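You operate a simulated robot arm through the tools that you are given. There is no shell and no other tool.

Carry out the task below with a simulated robot arm. There is one attempt and no reset: what you move stays moved.

## Task
Change the air line over from the yellow hose to the green hose.
Fine: shut the red air valve and bleed the line to zero first; yellow end into the grey hose cup, green end into the green coupling; open the valve last and see 4 bar on the line gauge. Where these are worked on the way, their far stop is far enough and under half their travel is too little: red air valve.

Only the result counts: the job must be done as asked and must still hold three seconds after the hand-in. Knocking over, shifting, dropping, spilling or breaking anything else fails it.

## Robot
A 6-joint arm with a two-finger gripper, fixed in place. Base frame: the origin is at the foot of the arm, x ahead of it, y to its left, z up. Lengths are in cm, angles in degrees, forces in N, time in s.
Its first joint turns from -166.0 to 166.0 degrees. Payload 2.45 kg.
Tool frame: the origin (TCP) lies between the finger pads and is the grasp point; the fingertips stand 2 cm ahead of it; z points along the fingers, y is the line along which they close. The gripper opens to 14 cm. The gripper's body begins 16.8 cm behind the TCP.
Orientation is that of the tool frame in the base frame, as [roll, pitch, yaw] about the fixed x, y, z axes, in that order (R = Rz(yaw) Ry(pitch) Rx(roll)). With the fingers straight down and closing along the base's y, the tool's x points along the base's -x, its y along +y and its z along -z.

## Interface
- The arm moves only by the tool jog_arm. Its argument "steps" is text: rows parted by semicolons, each of 7 numbers parted by spaces: the closure, from 0 (fully open) to 1 (shut), then the shift along the tool's x, y, z in cm, then the turn, a rotation vector about the tool's x, y, z in degrees. In form: gripper dx dy dz wx wy wz; .... A call has 1 to 20 rows; each row shifts and turns the commanded pose from where the row before left it, along the tool's axes as they then stand. Rows are played at 5 a second. More than 5 cm and 8.6 degrees between two rows, or a gripper value outside its range, and nothing of the call is played. Where a pose cannot be reached the arm comes as near as it can. A force on the tool above 40 N (or 10 N above the force at the start of the call, whichever is more), or a blocked arm, ends the call early, and 0.2 s more pass. The fingers move at their own pace (about 4.5 cm/s each) and stop on an object; they squeeze with about 35 N. The grip force told is the motor's: it shows also when the fingers shut on nothing. Time passes only in rows, and 0.2 s behind the last, so rows that do not move let the fingers close. It gives the time, the measured TCP pose, the force on the tool (base axes), the opening and the grip force at its end, in the units of the frame above (readings bear some noise), with the torque about the TCP (base axes, N m) and any sound that the robot's microphone picked up.
- Cameras (640 x 400 px; columns grow to the right, rows downward): "scene" is fixed at [5.7, 65.23, 148.03]; the picture's right is [-0.65, -0.76, 0.00], its down [-0.28, 0.24, -0.93] and it looks along [0.71, -0.60, -0.37] (base axes); focal length 366 px, centre (320, 200). "wrist" rides on the gripper at [7.8, 1.1, -20.9] in the tool frame; the picture's right is [-0.14, 0.99, 0.00], its down [-0.92, -0.13, -0.37] and it looks along [-0.37, -0.05, 0.93] (tool axes); focal length 280 px, centre (320, 200). There is no depth. A picture from a camera that has moved, and an enlarged one, comes with that camera's place and axes in the base frame and with its lens. The place of the scene camera against the robot may be out by one fixed shift of up to 1.8 cm in any direction.
- capture(camera): a new picture of that camera. The clock stands still meanwhile.
- enlarge(camera, box): a new picture of the part [left, top, right, bottom] of that camera's present view, enlarged. The clock stands still meanwhile.
- hand_in(): hands the job in; it is judged then, once.

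Nothing tells you positions but the pictures and the camera data. Unless the task says otherwise, let go and move clear before handing in.

The tools are called as a command line: name --argument value ..., lists and objects as JSON in quotes. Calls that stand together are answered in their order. jog_arm: Moves the arm, as the interface text tells. Its arguments: {"type":"object","properties":{"steps":{"type":"string"}},"required":["steps"]} The other tools are called the same way: capture (camera) takes a picture; enlarge (camera, box) takes an enlarged picture of a part of a camera's view; hand_in () hands the job in.

At the start:

```text
time_s: 0.0
eef_pos: [61.67, -16.32, 119.01]
tool_rot: [-180.0, 0.0, -180.0]
contact_force: [0.6, -1.0, -0.3]
torque: [0.0, -0.01, -0.04]
width: 14.0
grip_force: 0.2
```

scene: 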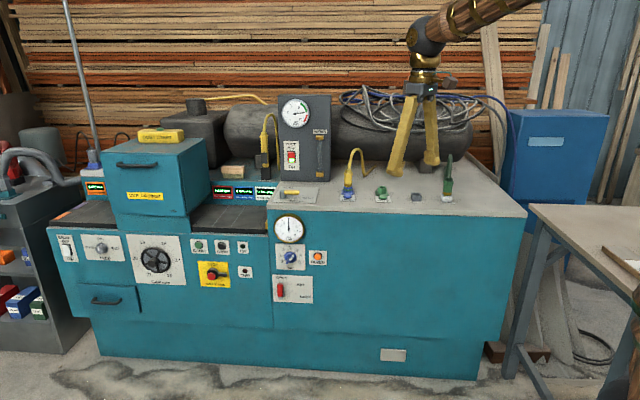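
wrist: 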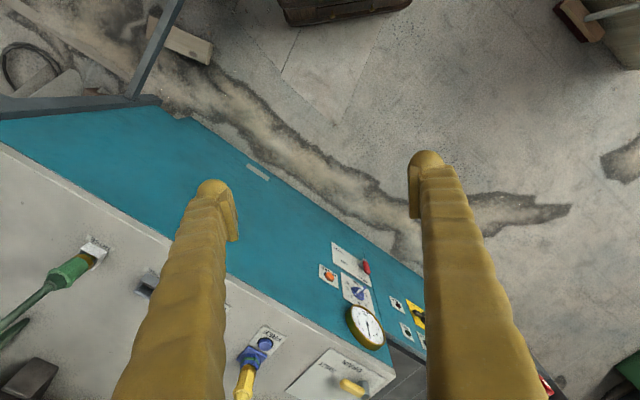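

I see a teal machine with a worktop carrying a yellow hose, a green coupling, a grey cup and a green hose, and a front panel with gauges and a red lever. I'll enlarge the views to identify the parts before moving.

enlarge --camera "scene" --box '[260, 140, 480, 310]'

enlarge --camera "scene" --box '[260, 200, 340, 310]'

enlarge --camera "scene" --box '[240, 80, 360, 220]'

enlarge --camera "scene" --box '[330, 130, 480, 220]'

capture --camera "wrist"

```text
2.35 times, centred on (370, 225) of scene
camera zoom: at [5.7, 65.23, 148.03], right [-0.65, -0.76, 0.0], down [-0.28, 0.24, -0.93], along [0.71, -0.6, -0.37], focal length 862 px, centre (202, 141)
```

zoom: 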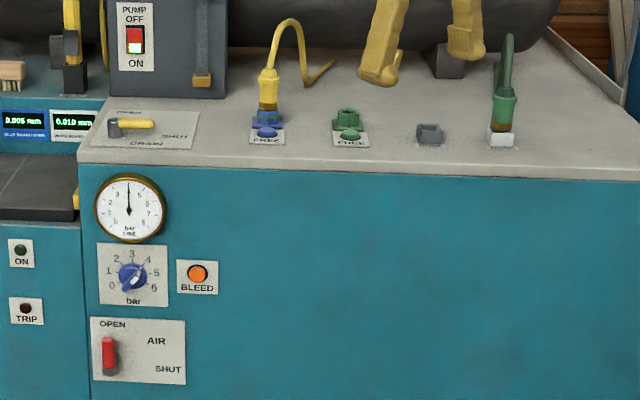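

```text
3.64 times, centred on (300, 255) of scene
camera zoom: at [5.7, 65.23, 148.03], right [-0.65, -0.76, 0.0], down [-0.28, 0.24, -0.93], along [0.71, -0.6, -0.37], focal length 1333 px, centre (393, 0)
```

zoom: 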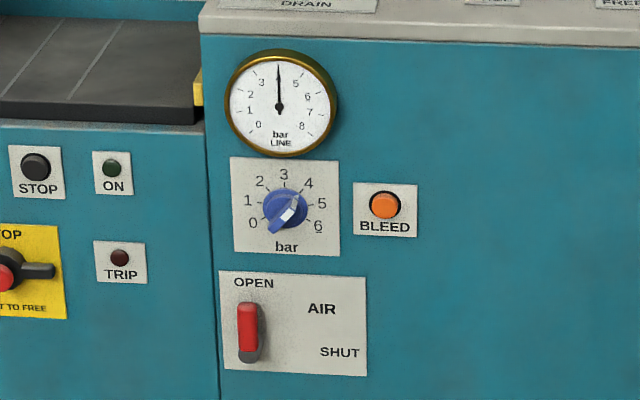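

```text
2.86 times, centred on (300, 150) of scene
camera zoom: at [5.7, 65.23, 148.03], right [-0.65, -0.76, 0.0], down [-0.28, 0.24, -0.93], along [0.71, -0.6, -0.37], focal length 1047 px, centre (377, 343)
```

zoom: 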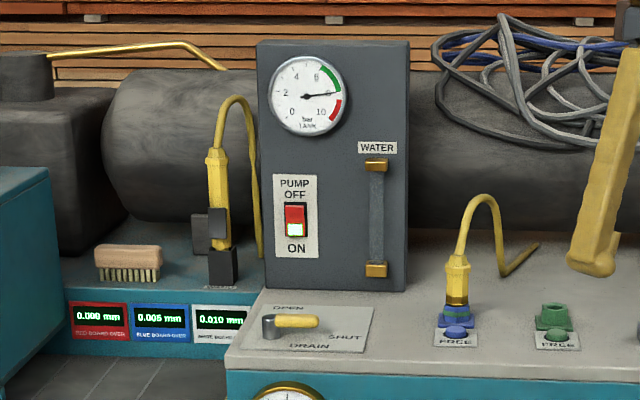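

```text
4.27 times, centred on (405, 175) of scene
camera zoom: at [5.7, 65.23, 148.03], right [-0.65, -0.76, 0.0], down [-0.28, 0.24, -0.93], along [0.71, -0.6, -0.37], focal length 1564 px, centre (-43, 307)
```

zoom: 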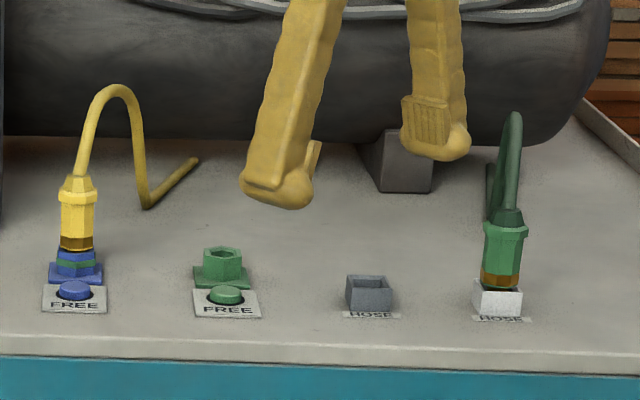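

```text
taken
camera wrist: at [53.85, -15.33, 139.76], right [0.14, 0.99, 0.0], down [0.92, -0.13, 0.37], along [0.37, -0.05, -0.93], focal length 280 px, centre (320, 200)
```

wrist: 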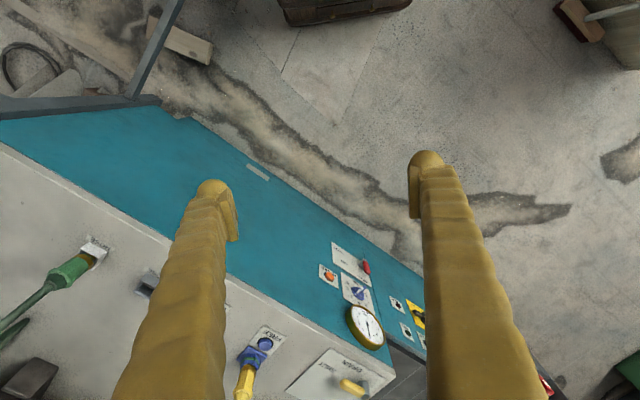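

The bench top seems to sit at about z≈92–97, with the front face turned roughly 57° from the base axes. The blue coupling is near (107,-36), the green hose cup near (74,-57) and the red valve near (117,-7,53). I'll turn the tool to line up with the bench and look again for better triangulation.

jog_arm --steps "0 0 0 0 0 0 7.16;0 0 0 0 0 0 7.16;0 0 0 0 0 0 7.16;0 0 0 0 0 0 7.16;0 0 0 0 0 0 7.16;0 0 0 0 0 0 7.16;0 0 0 0 0 0 7.16;0 0 0 0 0 0 7.16"

capture --camera "wrist"

capture --camera "scene"

```text
time_s: 1.8
eef_pos: [61.65, -16.38, 118.99]
tool_rot: [179.9, 0.0, 122.7]
contact_force: [0.5, 0.3, 0.2]
torque: [-0.01, 0.01, -0.05]
width: 14.02
grip_force: 0.1
```

```text
taken
camera wrist: at [58.37, -9.24, 139.77], right [0.91, 0.42, 0.0], down [0.39, -0.84, 0.37], along [0.15, -0.33, -0.93], focal length 280 px, centre (320, 200)
```

wrist: 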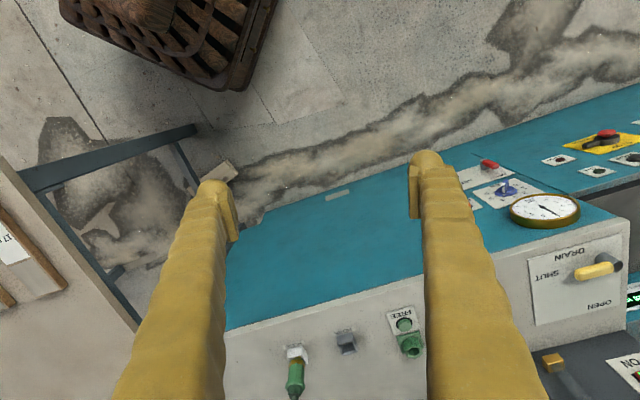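

```text
taken
```

scene: 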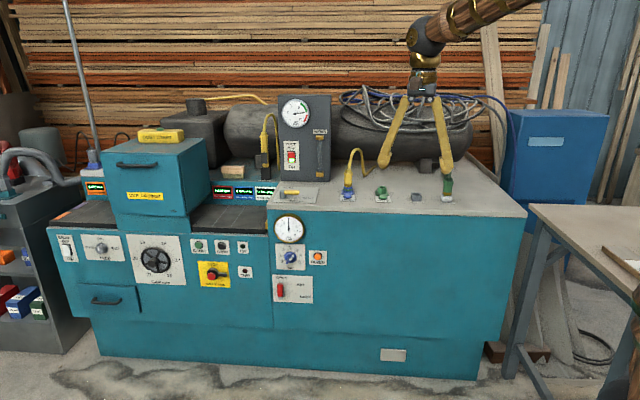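

The bench front edge actually runs at about 45°, so the outward normal is about (-0.7, 0.7). I'll set yaw to 135° and tilt the tool outward so the wrist camera looks across the bench and at the front panel.

jog_arm --steps "0 0 0 0 0 0 -6.15;0 0 0 0 0 0 -6.15;0 0 0 0 0 -8 0;0 0 0 0 0 -8 0;0 0 0 0 0 -8 0;0 0 0 0 0 -8 0;0 0 0 0 0 -8 0"

capture --camera "wrist"

capture --camera "scene"

```text
time_s: 3.6
eef_pos: [63.44, -15.22, 114.96]
tool_rot: [-176.9, 37.2, 138.1]
contact_force: [0.5, -0.3, 0.3]
torque: [0.08, -0.05, 0.08]
width: 14.01
grip_force: 0.1
stopped in row 7: the arm was blocked; the commanded pose is now the measured one
```

```text
taken
camera wrist: at [50.91, -1.11, 126.65], right [0.77, 0.64, 0.04], down [0.3, -0.42, 0.86], along [0.56, -0.64, -0.52], focal length 280 px, centre (320, 200)
```

wrist: 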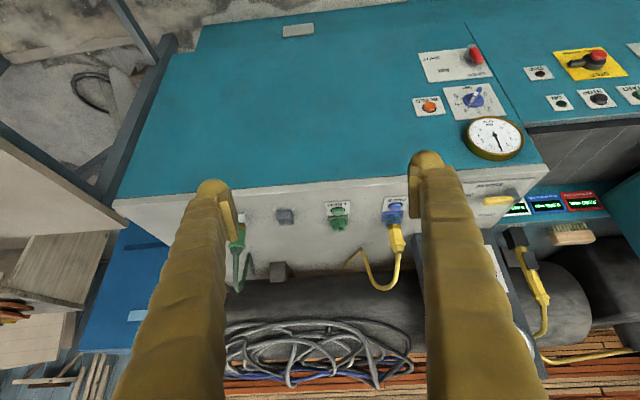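

```text
taken
```

scene: 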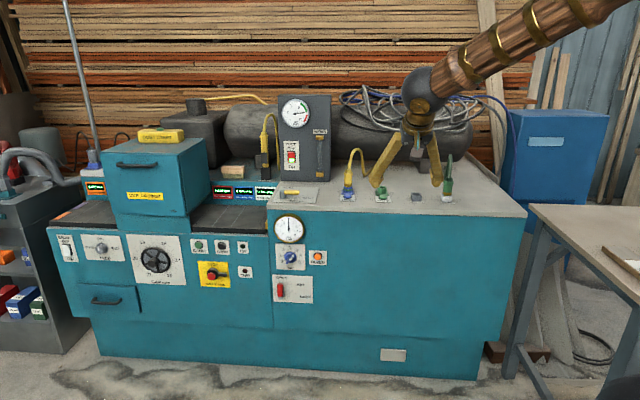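

The tilt got blocked, probably by an arm limit close in, but this view shows everything well. I'll enlarge it to measure the parts.

enlarge --camera "wrist" --box '[220, 180, 420, 305]'

enlarge --camera "wrist" --box '[400, 30, 560, 130]'

enlarge --camera "wrist" --box '[400, 100, 560, 220]'

```text
3.20 times, centred on (320, 242) of wrist
camera zoom: at [50.91, -1.11, 126.65], right [0.77, 0.64, 0.04], down [0.3, -0.42, 0.86], along [0.56, -0.64, -0.52], focal length 897 px, centre (320, 64)
```

zoom: 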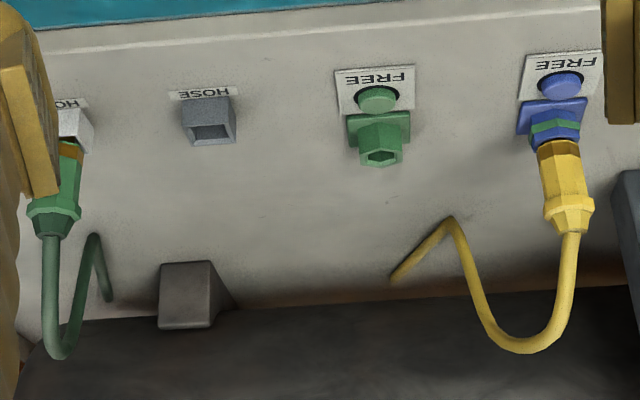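

```text
4.00 times, centred on (480, 80) of wrist
camera zoom: at [50.91, -1.11, 126.65], right [0.77, 0.64, 0.04], down [0.3, -0.42, 0.86], along [0.56, -0.64, -0.52], focal length 1122 px, centre (-320, 680)
```

zoom: 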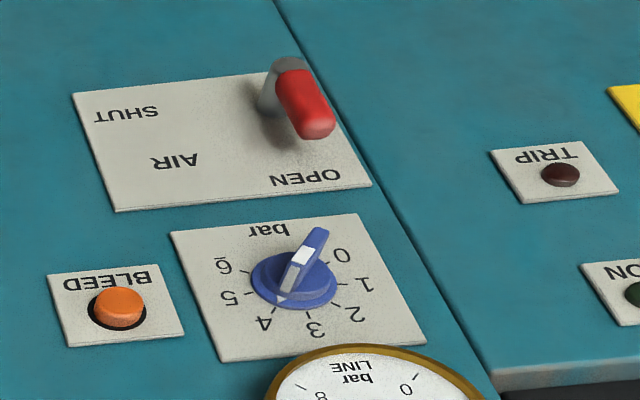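

```text
3.33 times, centred on (480, 160) of wrist
camera zoom: at [50.91, -1.11, 126.65], right [0.77, 0.64, 0.04], down [0.3, -0.42, 0.86], along [0.56, -0.64, -0.52], focal length 935 px, centre (-213, 333)
```

zoom: 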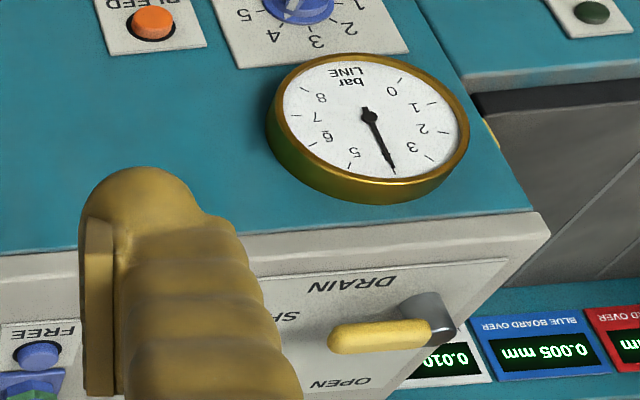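

Measured so far: blue FREE button near (106.2,-35.5,92.4), green coupling to its right, then the grey and white cups, with the red lever pointing up at OPEN. I'll straighten the orientation and extend the arm outward to test its reach and get closer views.

jog_arm --steps "0 0 0 0 -1.23 0.29 2.46;0 -3.18 1.67 3.15 0 0 0;0 -3.18 1.67 3.15 0 0 0;0 -3.18 1.67 3.15 0 0 0;0 -3.18 1.67 3.15 0 0 0;0 -3.18 1.67 3.15 0 0 0"

capture --camera "wrist"

capture --camera "scene"

```text
time_s: 5.0
eef_pos: [84.64, -25.42, 114.17]
tool_rot: [178.7, 38.2, 134.0]
contact_force: [0.4, 0.2, -0.1]
torque: [0.02, 0.04, 0.01]
width: 14.0
grip_force: 0.1
```

```text
taken
camera wrist: at [71.8, -11.27, 125.72], right [0.78, 0.62, 0.1], down [0.25, -0.45, 0.86], along [0.58, -0.64, -0.51], focal length 280 px, centre (320, 200)
```

wrist: 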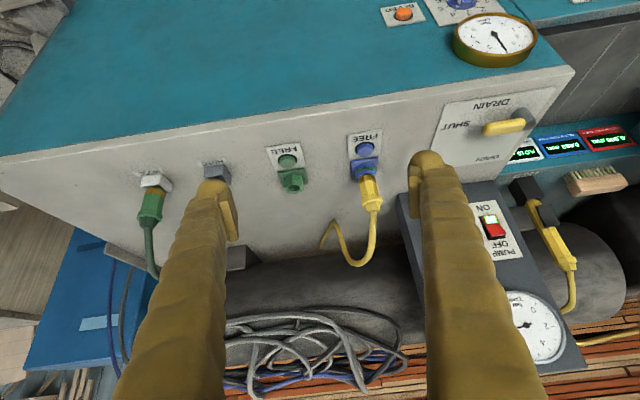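

```text
taken
```

scene: 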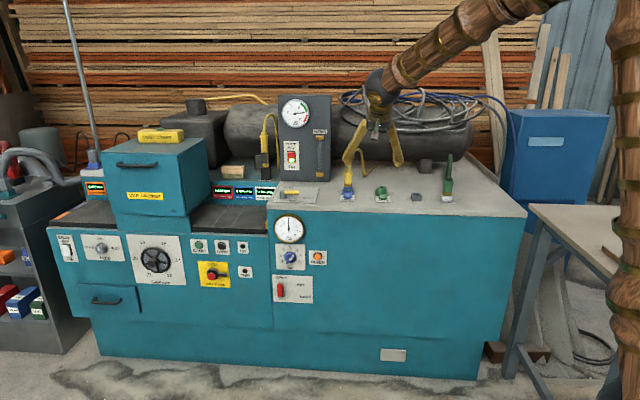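

The arm reaches outward fine, but the measured pose differs slightly from what I commanded, so I'll let it settle and check.

jog_arm --steps "0 0 0 0 0 0 0;0 0 0 0 0 0 0;0 0 0 0 0 0 0"

enlarge --camera "wrist" --box '[130, 120, 410, 295]'

```text
time_s: 5.8
eef_pos: [84.69, -25.22, 114.14]
tool_rot: [178.7, 38.1, 133.9]
contact_force: [-0.2, 0.0, 0.2]
torque: [0.0, -0.03, -0.06]
width: 13.99
grip_force: 0.0
```

```text
2.29 times, centred on (270, 208) of wrist
camera zoom: at [71.78, -11.23, 125.63], right [0.78, 0.62, 0.1], down [0.25, -0.45, 0.86], along [0.58, -0.64, -0.51], focal length 641 px, centre (434, 183)
```

zoom: 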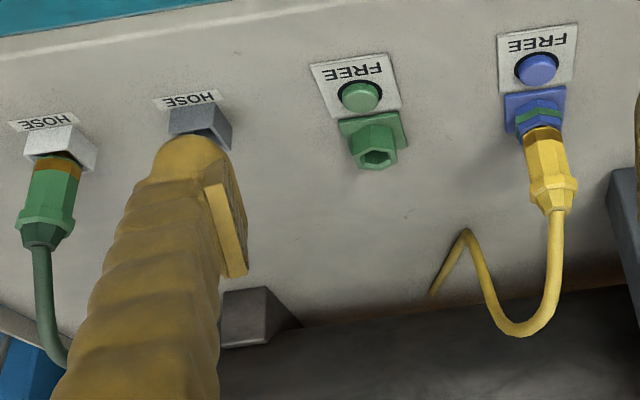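

Refined positions: blue FREE near (107,-35.9,91), green FREE near (96.7,-46.6,91), bench at 45° with its front face at depth D≈90 (D=(x−y)/√2). The valve comes first, so I'll turn the tool toward +x with more outward tilt and drop down in front of the panel.

jog_arm --steps "0 0 0 0 -3.706 0.107 -4.717;0 0 0 0 -3.706 0.107 -4.717;0 0 0 0 -3.706 0.107 -4.717;0 0 0 0 -3.706 0.107 -4.717;0 0 0 0 -3.706 0.107 -4.717;0 0 0 0 -3.706 0.107 -4.717;0 0 0 0 0 -8 0;0 0 0 0 0 -8 0;0 0 0 0 0 0 0"

capture --camera "wrist"

capture --camera "scene"

```text
time_s: 7.8
eef_pos: [84.37, -25.1, 114.14]
tool_rot: [178.1, 51.8, 169.5]
contact_force: [-0.1, -0.1, 0.0]
torque: [-0.06, -0.01, 0.01]
width: 14.02
grip_force: 0.0
```

```text
taken
camera wrist: at [63.61, -21.01, 120.8], right [0.24, 0.96, 0.13], down [0.25, -0.19, 0.95], along [0.94, -0.19, -0.29], focal length 280 px, centre (320, 200)
```

wrist: 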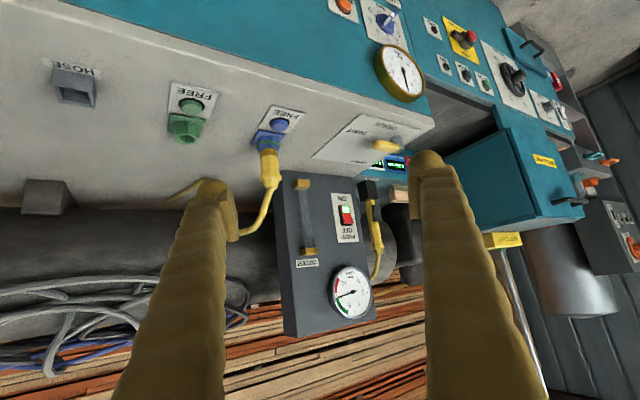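

```text
taken
```

scene: 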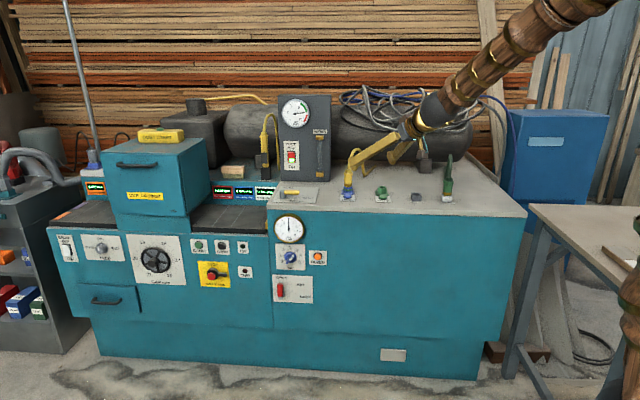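

That worked. Now I'll descend in front of the panel, staying about 20 cm clear, to view the valve, bleed button and gauge up close.

jog_arm --steps "0 3.16 1.69 2.85 0 0 0;0 3.16 1.69 2.85 0 0 0;0 3.16 1.69 2.85 0 0 0;0 3.16 1.69 2.85 0 0 0;0 3.16 1.69 2.85 0 0 0;0 3.16 1.69 2.85 0 0 0;0 3.16 1.69 2.85 0 0 0;0 3.16 1.69 2.85 0 0 0;0 3.16 1.69 2.85 0 0 0;0 3.16 1.69 2.85 0 0 0;0 0 0 0 0 0 0"

capture --camera "wrist"

capture --camera "scene"

```text
time_s: 10.2
eef_pos: [87.65, -22.81, 75.28]
tool_rot: [175.9, 53.6, 169.3]
contact_force: [0.4, -0.6, 0.0]
torque: [-0.01, -0.02, -0.03]
width: 14.0
grip_force: 0.0
out of reach, approached as far as the arm can: row 5, 6, 7, 8, 9, 10
```

```text
taken
camera wrist: at [66.36, -19.34, 81.27], right [0.21, 0.97, 0.15], down [0.22, -0.2, 0.95], along [0.95, -0.17, -0.26], focal length 280 px, centre (320, 200)
```

wrist: 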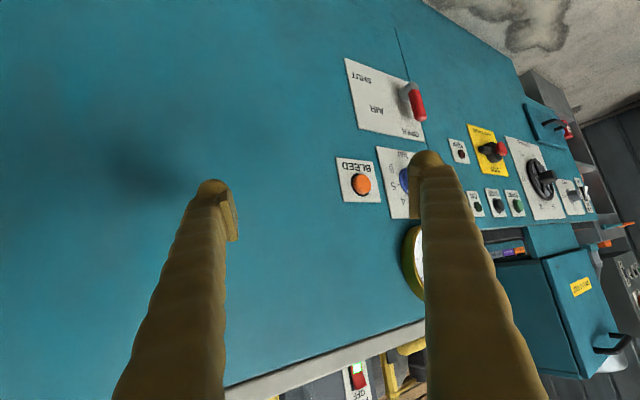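

```text
taken
```

scene: 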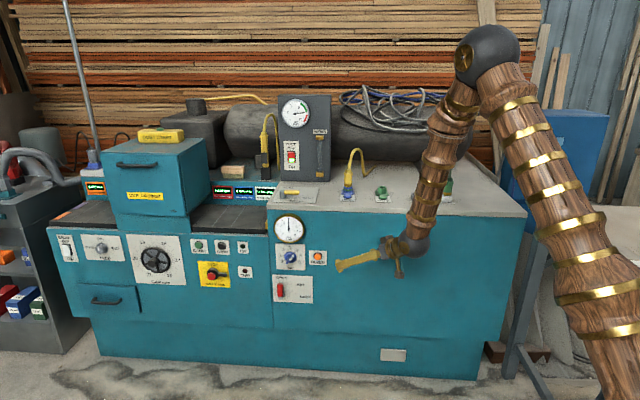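

The reach failure here looks like a wrist-roll limit: I went round the wrong side of the forearm, not out of arm length. I'll retrace back up and take the tool to azimuth −45° so the wrist bends the other way.

jog_arm --steps "0 -3.16 -1.69 -2.85 0 0 0;0 -3.16 -1.69 -2.85 0 0 0;0 -3.16 -1.69 -2.85 0 0 0;0 -3.16 -1.69 -2.85 0 0 0;0 -3.16 -1.69 -2.85 0 0 0;0 -3.16 -1.69 -2.85 0 0 0;0 -3.16 -1.69 -2.85 0 0 0;0 -3.16 -1.69 -2.85 0 0 0;0 -3.16 -1.69 -2.85 0 0 0;0 -3.16 -1.69 -2.85 0 0 0;0 0 0 0 0 8 0;0 0 0 0 0 8 0;0 0 0 0 3.706 -0.107 4.717;0 0 0 0 3.706 -0.107 4.717;0 0 0 0 3.706 -0.107 4.717;0 0 0 0 3.706 -0.107 4.717;0 0 0 0 3.706 -0.107 4.717;0 0 0 0 3.706 -0.107 4.717;0 0 0 0 0 0 0"

```text
time_s: 14.2
eef_pos: [80.23, -39.55, 117.47]
tool_rot: [178.7, 38.1, 133.9]
contact_force: [0.4, -0.1, -0.1]
torque: [0.01, 0.0, 0.0]
width: 13.97
grip_force: 0.1
```

Orientation is back. I'll now straighten it, tilt to 50° and shift left along the bench front before descending.

jog_arm --steps "0 0 0 0 0.65 0 -0.83;0 0 0 0 0 -6 0;0 0 0 0 0 -6 0;0 2.53 3.37 -1.8 0 0 0;0 2.53 3.37 -1.8 0 0 0;0 2.53 3.37 -1.8 0 0 0;0 2.53 3.37 -1.8 0 0 0;0 2.53 3.37 -1.8 0 0 0;0 2.53 3.37 -1.8 0 0 0;0 2.53 3.37 -1.8 0 0 0;0 0 0 0 0 0 0"

```text
time_s: 16.6
eef_pos: [82.07, -7.98, 111.79]
tool_rot: [179.9, 50.1, 135.2]
contact_force: [-1.1, -0.4, -0.2]
torque: [0.01, 0.0, 0.01]
width: 14.03
grip_force: 0.1
```

Position and orientation track well now. Next I'll descend in front of the panel.

jog_arm --steps "0 2.91 0.786 3.46 0 0 0;0 2.91 0.786 3.46 0 0 0;0 2.91 0.786 3.46 0 0 0;0 2.91 0.786 3.46 0 0 0;0 2.91 0.786 3.46 0 0 0;0 2.91 0.786 3.46 0 0 0;0 2.91 0.786 3.46 0 0 0;0 2.91 0.786 3.46 0 0 0;0 2.91 0.786 3.46 0 0 0;0 0 0 0 0 0 0"

capture --camera "wrist"

capture --camera "scene"

```text
time_s: 18.8
eef_pos: [91.95, -8.09, 71.65]
tool_rot: [-180.0, 50.1, 134.9]
contact_force: [-0.4, -0.8, -0.4]
torque: [-0.01, -0.02, 0.0]
width: 13.98
grip_force: 0.1
```

```text
taken
camera wrist: at [77.91, 7.38, 79.01], right [0.76, 0.64, 0.11], down [0.13, -0.31, 0.94], along [0.63, -0.71, -0.32], focal length 280 px, centre (320, 200)
```

wrist: 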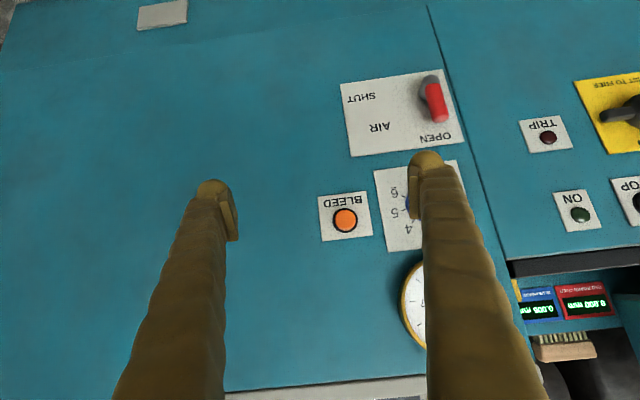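

```text
taken
```

scene: 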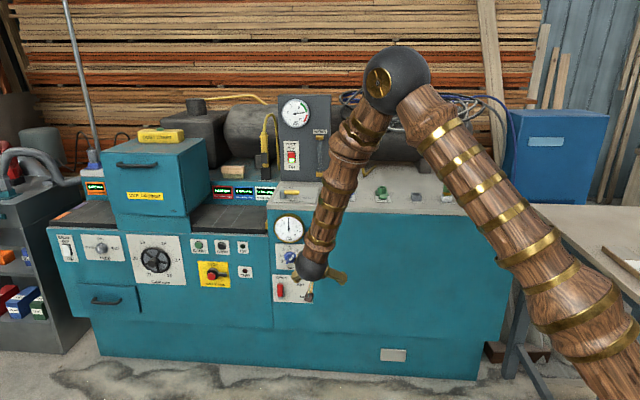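

Good clear view of the panel. I'll enlarge for precise measurements of the lever, bleed button and gauge.

enlarge --camera "wrist" --box '[310, 50, 490, 162]'

enlarge --camera "wrist" --box '[300, 140, 480, 252]'

```text
3.56 times, centred on (400, 106) of wrist
camera zoom: at [77.91, 7.38, 79.01], right [0.76, 0.64, 0.11], down [0.13, -0.31, 0.94], along [0.63, -0.71, -0.32], focal length 997 px, centre (36, 534)
```

zoom: 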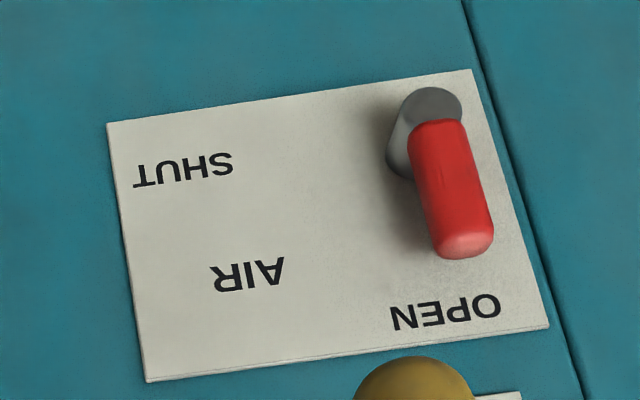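

```text
3.56 times, centred on (390, 196) of wrist
camera zoom: at [77.91, 7.38, 79.01], right [0.76, 0.64, 0.11], down [0.13, -0.31, 0.94], along [0.63, -0.71, -0.32], focal length 997 px, centre (71, 214)
```

zoom: 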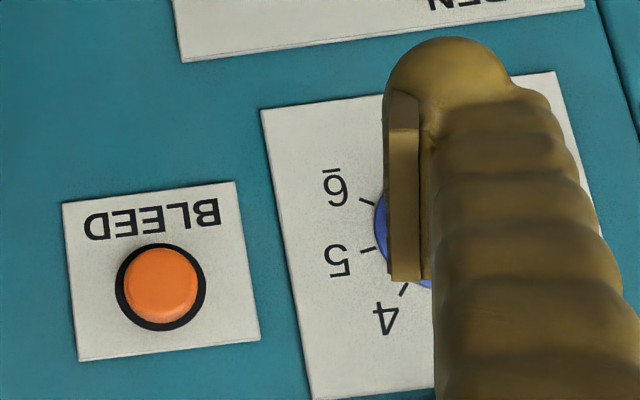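

Panel plate surface is at D≈89.4. The lever pivots at E≈77.3, Z≈49.6, with its tip at Z≈56.8 and its bar around D≈86; the BLEED button is at E≈61.4, Z≈69.6. I'll close the gripper and move to the left of the lever, still in front of the panel.

jog_arm --steps "1 0.845 3.314 2.253 0 0 0;1 0.845 3.314 2.253 0 0 0;1 0.845 3.314 2.253 0 0 0;1 0.845 3.314 2.253 0 0 0;1 0.845 3.314 2.253 0 0 0;1 0.845 3.314 2.253 0 0 0;1 0.845 3.314 2.253 0 0 0;1 0 0 0 0 0 0;1 0 0 0 0 0 0"

capture --camera "wrist"

capture --camera "scene"

```text
time_s: 20.8
eef_pos: [114.36, 2.41, 57.12]
tool_rot: [179.9, 50.1, 134.9]
contact_force: [0.4, -0.4, -0.2]
torque: [-0.02, -0.01, -0.01]
width: 0.02
grip_force: 29.8
```

```text
taken
camera wrist: at [100.28, 18.02, 64.4], right [0.76, 0.64, 0.1], down [0.13, -0.31, 0.94], along [0.63, -0.71, -0.32], focal length 280 px, centre (320, 200)
```

wrist: 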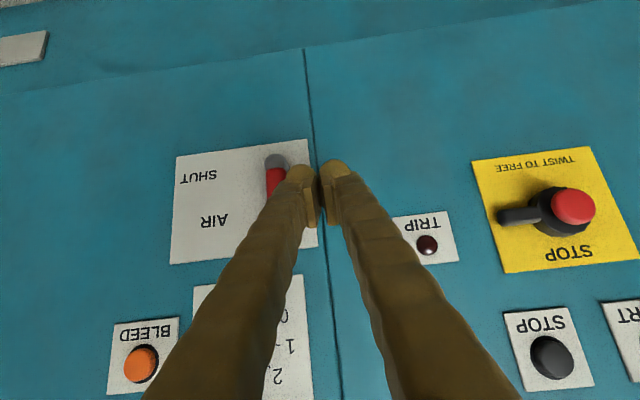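

```text
taken
```

scene: 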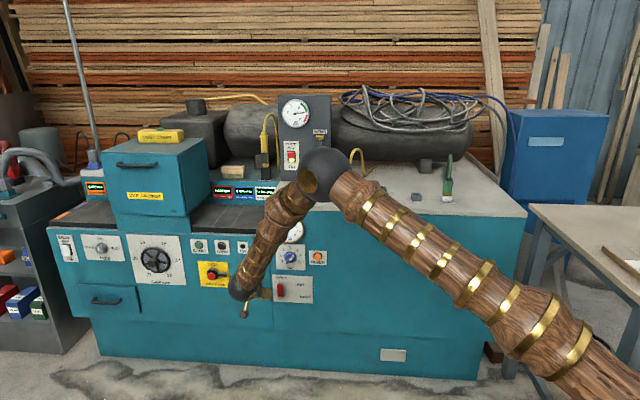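

Reached the spot left of the lever. I'll now move in beside it and push it along its arc toward SHUT.

jog_arm --steps "1 -1.27 0 3.31 0 0 0;1 -1.27 0 3.31 0 0 0;1 0 0 0 0 0 0"

capture --camera "wrist"

```text
time_s: 21.6
eef_pos: [119.19, -2.4, 54.76]
tool_rot: [179.9, 50.1, 135.0]
contact_force: [-0.7, -0.2, 0.7]
torque: [0.02, 0.01, 0.0]
width: 0.0
grip_force: 29.3
```

```text
taken
camera wrist: at [105.01, 13.18, 62.11], right [0.76, 0.64, 0.1], down [0.13, -0.31, 0.94], along [0.63, -0.71, -0.32], focal length 280 px, centre (320, 200)
```

wrist: 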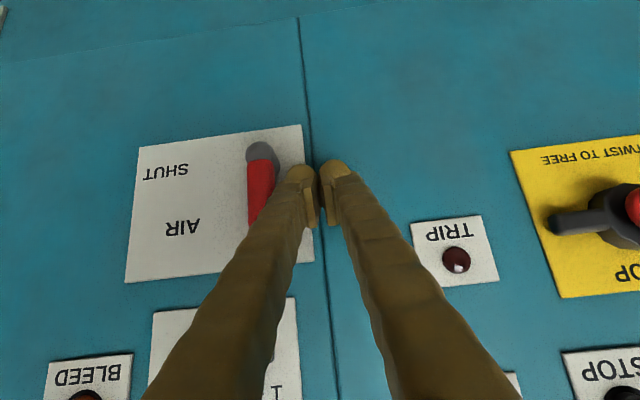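

The fingers are beside the lever with no contact yet. Pushing along the arc now.

jog_arm --steps "1 -0.153 -2.87 -0.128 0 0 0;1 -0.345 -1.28 -0.289 0 0 0;1 -0.345 -1.28 -0.289 0 0 0;1 0.19 -1.43 0.16 0 0 0;1 0.19 -1.43 0.16 0 0 0;1 0 0 0 0 0 0"

capture --camera "wrist"

enlarge --camera "scene" --box '[240, 200, 340, 320]'

```text
time_s: 23.0
eef_pos: [113.2, -8.27, 55.48]
tool_rot: [180.0, 50.1, 134.9]
contact_force: [0.3, -0.5, 0.1]
torque: [-0.03, 0.02, 0.02]
width: 0.01
grip_force: 29.0
```

```text
taken
camera wrist: at [99.1, 7.32, 62.78], right [0.76, 0.64, 0.1], down [0.13, -0.31, 0.94], along [0.63, -0.71, -0.32], focal length 280 px, centre (320, 200)
```

wrist: 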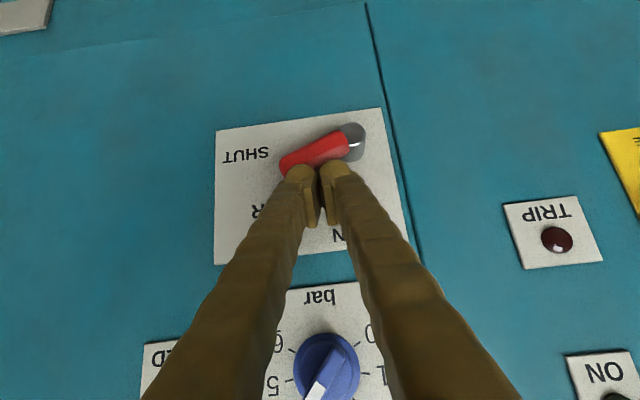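

```text
3.33 times, centred on (290, 260) of scene
camera zoom: at [5.7, 65.23, 148.03], right [-0.65, -0.76, 0.0], down [-0.28, 0.24, -0.93], along [0.71, -0.6, -0.37], focal length 1222 px, centre (420, 0)
```

zoom: 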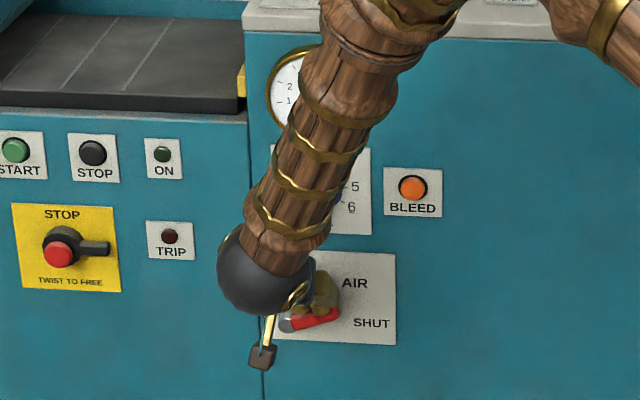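

The lever is swinging toward SHUT, about 70° so far. I'll keep pressing it down to the stop.

jog_arm --steps "1 0.6 -1.5 0.5 0 0 0;1 0.69 -0.7 0.577 0 0 0;1 0.384 0 0.32 0 0 0;1 0.384 0 0.32 0 0 0;1 0.384 0 0.32 0 0 0;1 0 0 0 0 0 0"

capture --camera "wrist"

enlarge --camera "scene" --box '[240, 200, 340, 320]'

```text
time_s: 23.9
eef_pos: [111.79, -9.78, 53.68]
tool_rot: [180.0, 50.4, 134.9]
contact_force: [-6.9, 2.1, 14.5]
torque: [0.08, 0.11, -0.02]
width: 0.6
grip_force: 29.2
stopped in row 4: the force on the tool passed its limit at 48 N (the readings are from after the stop); the commanded pose is now the measured one
```

```text
taken
camera wrist: at [97.61, 5.82, 60.76], right [0.76, 0.64, 0.11], down [0.12, -0.31, 0.94], along [0.63, -0.71, -0.31], focal length 280 px, centre (320, 200)
```

wrist: 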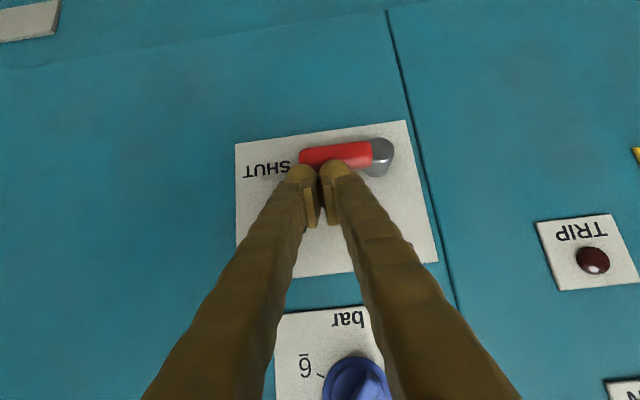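

```text
3.33 times, centred on (290, 260) of scene
camera zoom: at [5.7, 65.23, 148.03], right [-0.65, -0.76, 0.0], down [-0.28, 0.24, -0.93], along [0.71, -0.6, -0.37], focal length 1222 px, centre (420, 0)
```

zoom: 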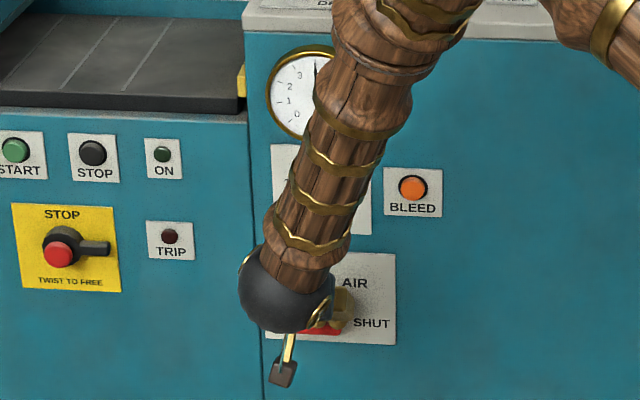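

The lever is now horizontal at SHUT, against its stop. I'll back off and move in front of the BLEED button.

jog_arm --steps "1 0.774 0 -3.26 0 0 0;1 0.774 0 -3.26 0 0 0;1 0.774 0 -3.26 0 0 0;1 -2.67 -2.68 -1.25 0 0 0;1 -2.67 -2.68 -1.25 0 0 0;1 -2.67 -2.68 -1.25 0 0 0;1 -2.67 -2.68 -1.25 0 0 0;1 0 0 0 0 0 0"

capture --camera "wrist"

enlarge --camera "scene" --box '[240, 200, 340, 320]'

```text
time_s: 25.7
eef_pos: [99.77, -12.92, 69.4]
tool_rot: [-179.9, 50.3, 135.1]
contact_force: [0.2, -0.2, 0.6]
torque: [0.0, -0.01, -0.01]
width: 0.01
grip_force: 29.7
```

```text
taken
camera wrist: at [85.7, 2.57, 76.57], right [0.76, 0.64, 0.11], down [0.12, -0.31, 0.94], along [0.63, -0.71, -0.31], focal length 280 px, centre (320, 200)
```

wrist: 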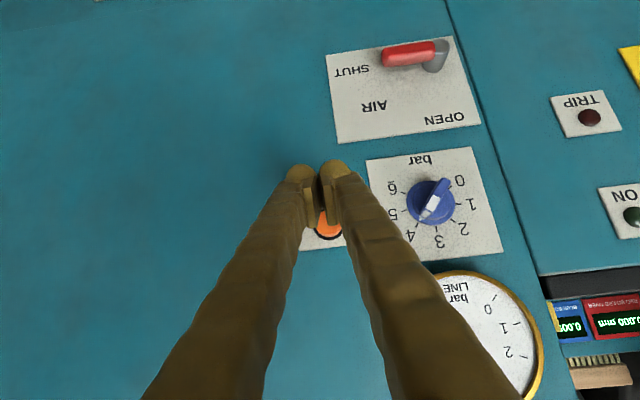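

```text
3.33 times, centred on (290, 260) of scene
camera zoom: at [5.7, 65.23, 148.03], right [-0.65, -0.76, 0.0], down [-0.28, 0.24, -0.93], along [0.71, -0.6, -0.37], focal length 1222 px, centre (420, 0)
```

zoom: 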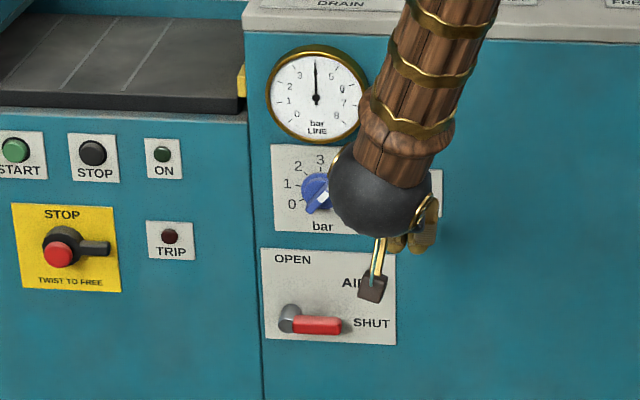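

The valve is confirmed at SHUT and the gauge still reads 4 bar. The fingertip is lined up with BLEED, so I'll press straight in.

jog_arm --steps "1 -0.6415 0 0.7672 0 0 0;1 -0.6415 0 0.7672 0 0 0;1 -0.6415 0 0.7672 0 0 0;1 -0.6415 0 0.7672 0 0 0;1 -0.6415 0 0.7672 0 0 0;1 -0.257 0 0.307 0 0 0;1 -0.257 0 0.307 0 0 0;1 -0.257 0 0.307 0 0 0;1 0 0 0 0 0 0"

capture --camera "wrist"

enlarge --camera "scene" --box '[240, 200, 340, 320]'

```text
time_s: 27.7
eef_pos: [104.18, -17.37, 69.31]
tool_rot: [180.0, 50.3, 134.9]
contact_force: [1.4, -1.4, -0.8]
torque: [-0.01, 0.05, 0.04]
width: 0.0
grip_force: 29.1
```

```text
taken
camera wrist: at [90.12, -1.88, 76.56], right [0.76, 0.64, 0.11], down [0.12, -0.31, 0.94], along [0.63, -0.71, -0.31], focal length 280 px, centre (320, 200)
```

wrist: 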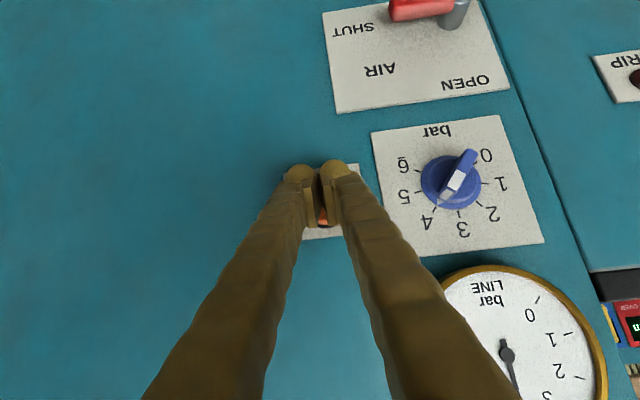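

```text
3.33 times, centred on (290, 260) of scene
camera zoom: at [5.7, 65.23, 148.03], right [-0.65, -0.76, 0.0], down [-0.28, 0.24, -0.93], along [0.71, -0.6, -0.37], focal length 1222 px, centre (420, 0)
```

zoom: 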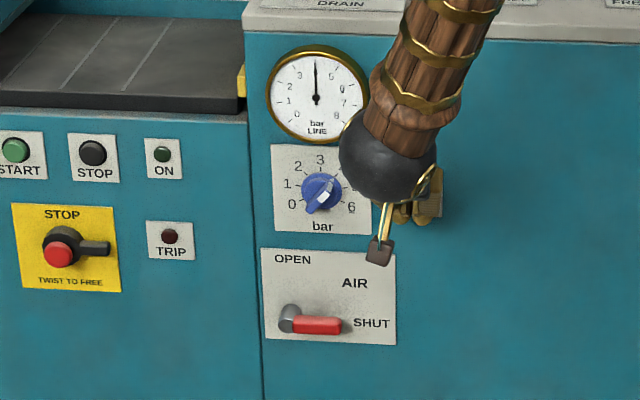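

No clear contact yet at D≈86. I'll continue inward in small steps.

jog_arm --steps "1 -0.193 0 0.23 0 0 0;1 -0.193 0 0.23 0 0 0;1 -0.193 0 0.23 0 0 0;1 -0.193 0 0.23 0 0 0;1 0 0 0 0 0 0"

enlarge --camera "wrist" --box '[260, 130, 420, 250]'

enlarge --camera "scene" --box '[240, 200, 340, 320]'

```text
time_s: 29.1
eef_pos: [104.95, -18.18, 69.33]
tool_rot: [-180.0, 50.2, 135.0]
contact_force: [-14.8, 13.5, 7.1]
torque: [-0.17, -0.07, -0.01]
width: 0.62
grip_force: 29.6
heard: click
stopped in row 5: the force on the tool passed its limit at 40 N (the readings are from after the stop); the commanded pose is now the measured one
```

```text
3.33 times, centred on (340, 190) of wrist
camera zoom: at [90.84, -2.6, 76.5], right [0.76, 0.64, 0.1], down [0.13, -0.31, 0.94], along [0.63, -0.71, -0.32], focal length 935 px, centre (253, 233)
```

zoom: 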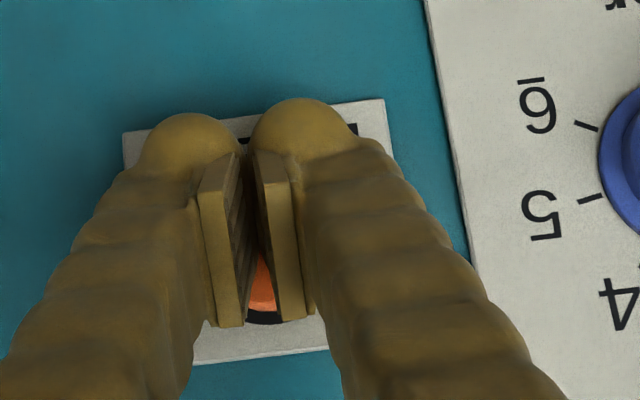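

```text
3.33 times, centred on (290, 260) of scene
camera zoom: at [5.7, 65.23, 148.03], right [-0.65, -0.76, 0.0], down [-0.28, 0.24, -0.93], along [0.71, -0.6, -0.37], focal length 1222 px, centre (420, 0)
```

zoom: 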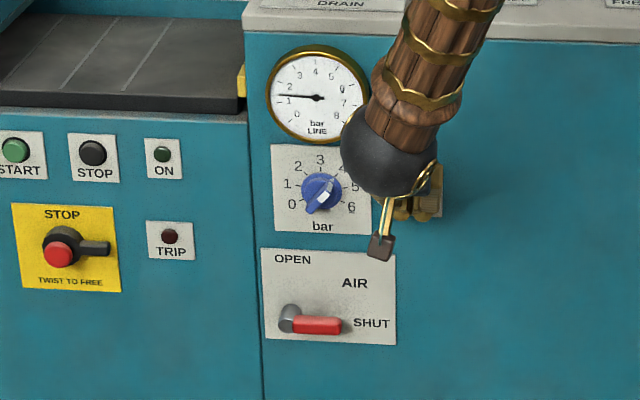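

A click, and the line gauge is falling (about 1.3 bar now). I'll hold the button in.

jog_arm --steps "1 0 0 0 0 0 0;1 0 0 0 0 0 0;1 0 0 0 0 0 0;1 0 0 0 0 0 0;1 0 0 0 0 0 0;1 0 0 0 0 0 0"

enlarge --camera "scene" --box '[240, 200, 340, 320]'

```text
time_s: 30.5
eef_pos: [105.1, -18.17, 69.32]
tool_rot: [-179.9, 50.3, 135.0]
contact_force: [-16.4, 18.7, -2.9]
torque: [0.01, 0.03, 0.05]
width: 0.61
grip_force: 29.2
```

```text
3.33 times, centred on (290, 260) of scene
camera zoom: at [5.7, 65.23, 148.03], right [-0.65, -0.76, 0.0], down [-0.28, 0.24, -0.93], along [0.71, -0.6, -0.37], focal length 1222 px, centre (420, 0)
```

zoom: 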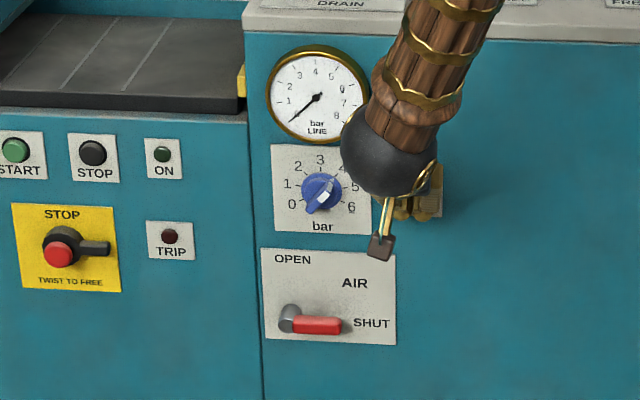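

The needle is almost at 0. I'll hold a bit longer to be sure.

jog_arm --steps "1 0 0 0 0 0 0;1 0 0 0 0 0 0;1 0 0 0 0 0 0;1 0 0 0 0 0 0;1 0 0 0 0 0 0;1 0 0 0 0 0 0;1 0 0 0 0 0 0;1 0 0 0 0 0 0;1 0 0 0 0 0 0;1 0 0 0 0 0 0;1 0 0 0 0 0 0;1 0 0 0 0 0 0;1 0 0 0 0 0 0;1 0 0 0 0 0 0;1 0 0 0 0 0 0"

enlarge --camera "scene" --box '[265, 205, 315, 250]'

```text
time_s: 33.7
eef_pos: [105.03, -18.25, 69.28]
tool_rot: [180.0, 50.3, 135.0]
contact_force: [-23.7, 17.4, -5.8]
torque: [0.08, 0.05, -0.06]
width: 0.6
grip_force: 29.5
```

```text
8.89 times, centred on (290, 228) of scene
camera zoom: at [5.7, 65.23, 148.03], right [-0.65, -0.76, 0.0], down [-0.28, 0.24, -0.93], along [0.71, -0.6, -0.37], focal length 3257 px, centre (587, -44)
```

zoom: 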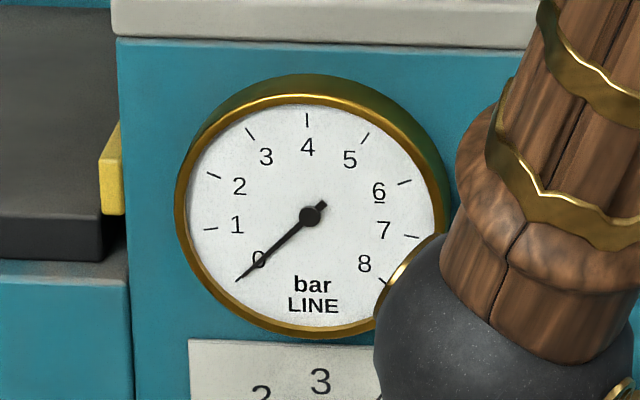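

The line is at zero. I'll release the button, back off, open the gripper and rise in front of the bench top to view the couplings.

jog_arm --steps "1 1.604 0 -1.918 0 0 0;1 1.604 0 -1.918 0 0 0;1 1.604 0 -1.918 0 0 0;1 1.604 0 -1.918 0 0 0;1 -3.43 -1.64 -2.24 0 0 0;1 -3.43 -1.64 -2.24 0 0 0;1 -3.43 -1.64 -2.24 0 0 0;1 -3.43 -1.64 -2.24 0 0 0;1 -3.43 -1.64 -2.24 0 0 0;1 -3.43 -1.64 -2.24 0 0 0;1 -3.43 -1.64 -2.24 0 0 0;1 -3.43 -1.64 -2.24 0 0 0;1 -3.43 -1.64 -2.24 0 0 0;1 -3.43 -1.64 -2.24 0 0 0;1 0 0 0 0 0 0"

capture --camera "wrist"

enlarge --camera "scene" --box '[240, 180, 400, 320]'

```text
time_s: 36.9
eef_pos: [89.54, -26.28, 109.97]
tool_rot: [-179.9, 50.1, 135.0]
contact_force: [-0.3, 0.0, 0.0]
torque: [0.01, 0.04, 0.03]
width: 0.02
grip_force: 29.8
```

```text
taken
camera wrist: at [75.56, -10.67, 117.2], right [0.76, 0.64, 0.1], down [0.13, -0.31, 0.94], along [0.63, -0.71, -0.31], focal length 280 px, centre (320, 200)
```

wrist: 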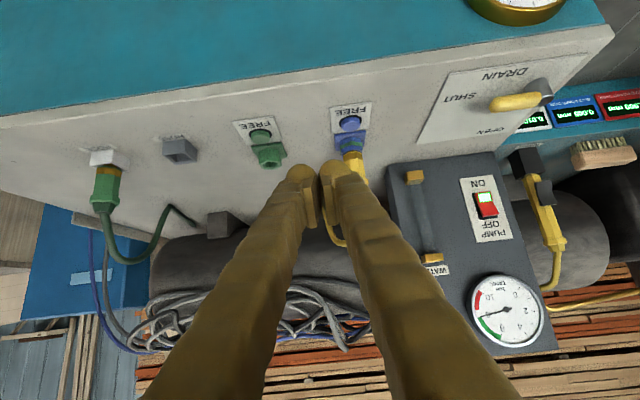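

```text
2.86 times, centred on (320, 250) of scene
camera zoom: at [5.7, 65.23, 148.03], right [-0.65, -0.76, 0.0], down [-0.28, 0.24, -0.93], along [0.71, -0.6, -0.37], focal length 1047 px, centre (320, 57)
```

zoom: 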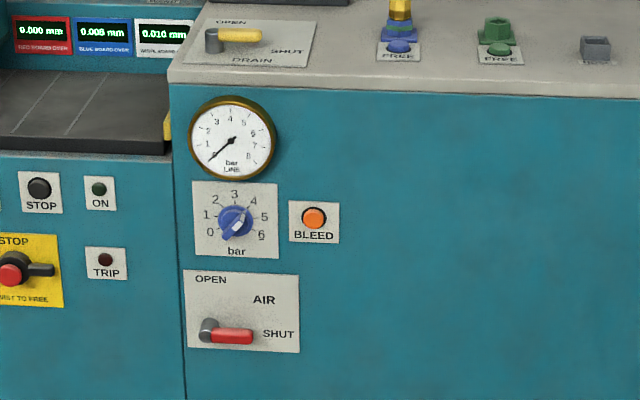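

Gauge holds at 0 with the valve shut. Now I'll enlarge this view to measure the couplings and cups.

enlarge --camera "wrist" --box '[220, 90, 400, 202]'

enlarge --camera "wrist" --box '[60, 120, 240, 232]'

```text
3.56 times, centred on (310, 146) of wrist
camera zoom: at [75.56, -10.67, 117.2], right [0.76, 0.64, 0.1], down [0.13, -0.31, 0.94], along [0.63, -0.71, -0.31], focal length 997 px, centre (356, 392)
```

zoom: 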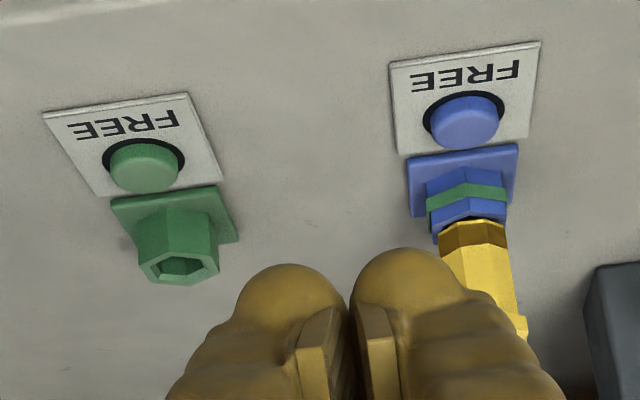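

```text
3.56 times, centred on (150, 176) of wrist
camera zoom: at [75.56, -10.67, 117.2], right [0.76, 0.64, 0.1], down [0.13, -0.31, 0.94], along [0.63, -0.71, -0.31], focal length 997 px, centre (924, 285)
```

zoom: 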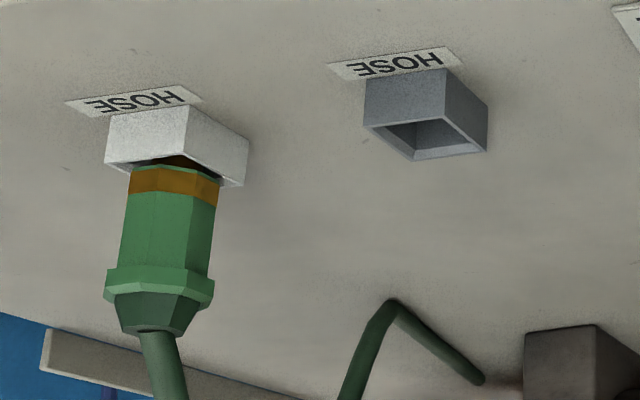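

I need a second, steeper viewpoint for accurate heights. I'll raise the tool, open the gripper and reduce the tilt to 30°.

jog_arm --steps "0 -3.87 1.77 -0.58 0 0 0;0 -3.87 1.77 -0.58 0 0 0;0 -3.87 1.77 -0.58 0 0 0;0 0 0 0 0 6.7 0;0 0 0 0 0 6.7 0;0 0 0 0 0 6.7 0;0 0 0 0 0 0 0;0 0 0 0 0 0 0;0 0 0 0 0 0 0"

capture --camera "wrist"

```text
time_s: 38.9
eef_pos: [97.8, -26.6, 119.95]
tool_rot: [179.9, 30.0, 135.0]
contact_force: [0.2, 0.7, 0.2]
torque: [0.0, -0.02, -0.03]
width: 13.99
grip_force: 0.0
```

```text
taken
camera wrist: at [86.33, -13.76, 134.05], right [0.78, 0.62, 0.07], down [0.34, -0.52, 0.78], along [0.52, -0.59, -0.62], focal length 280 px, centre (320, 200)
```

wrist: 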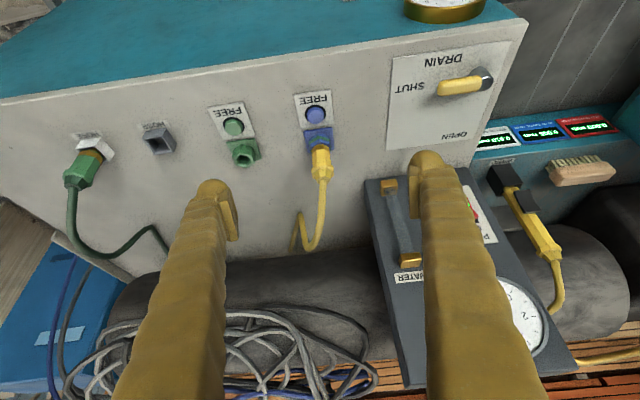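

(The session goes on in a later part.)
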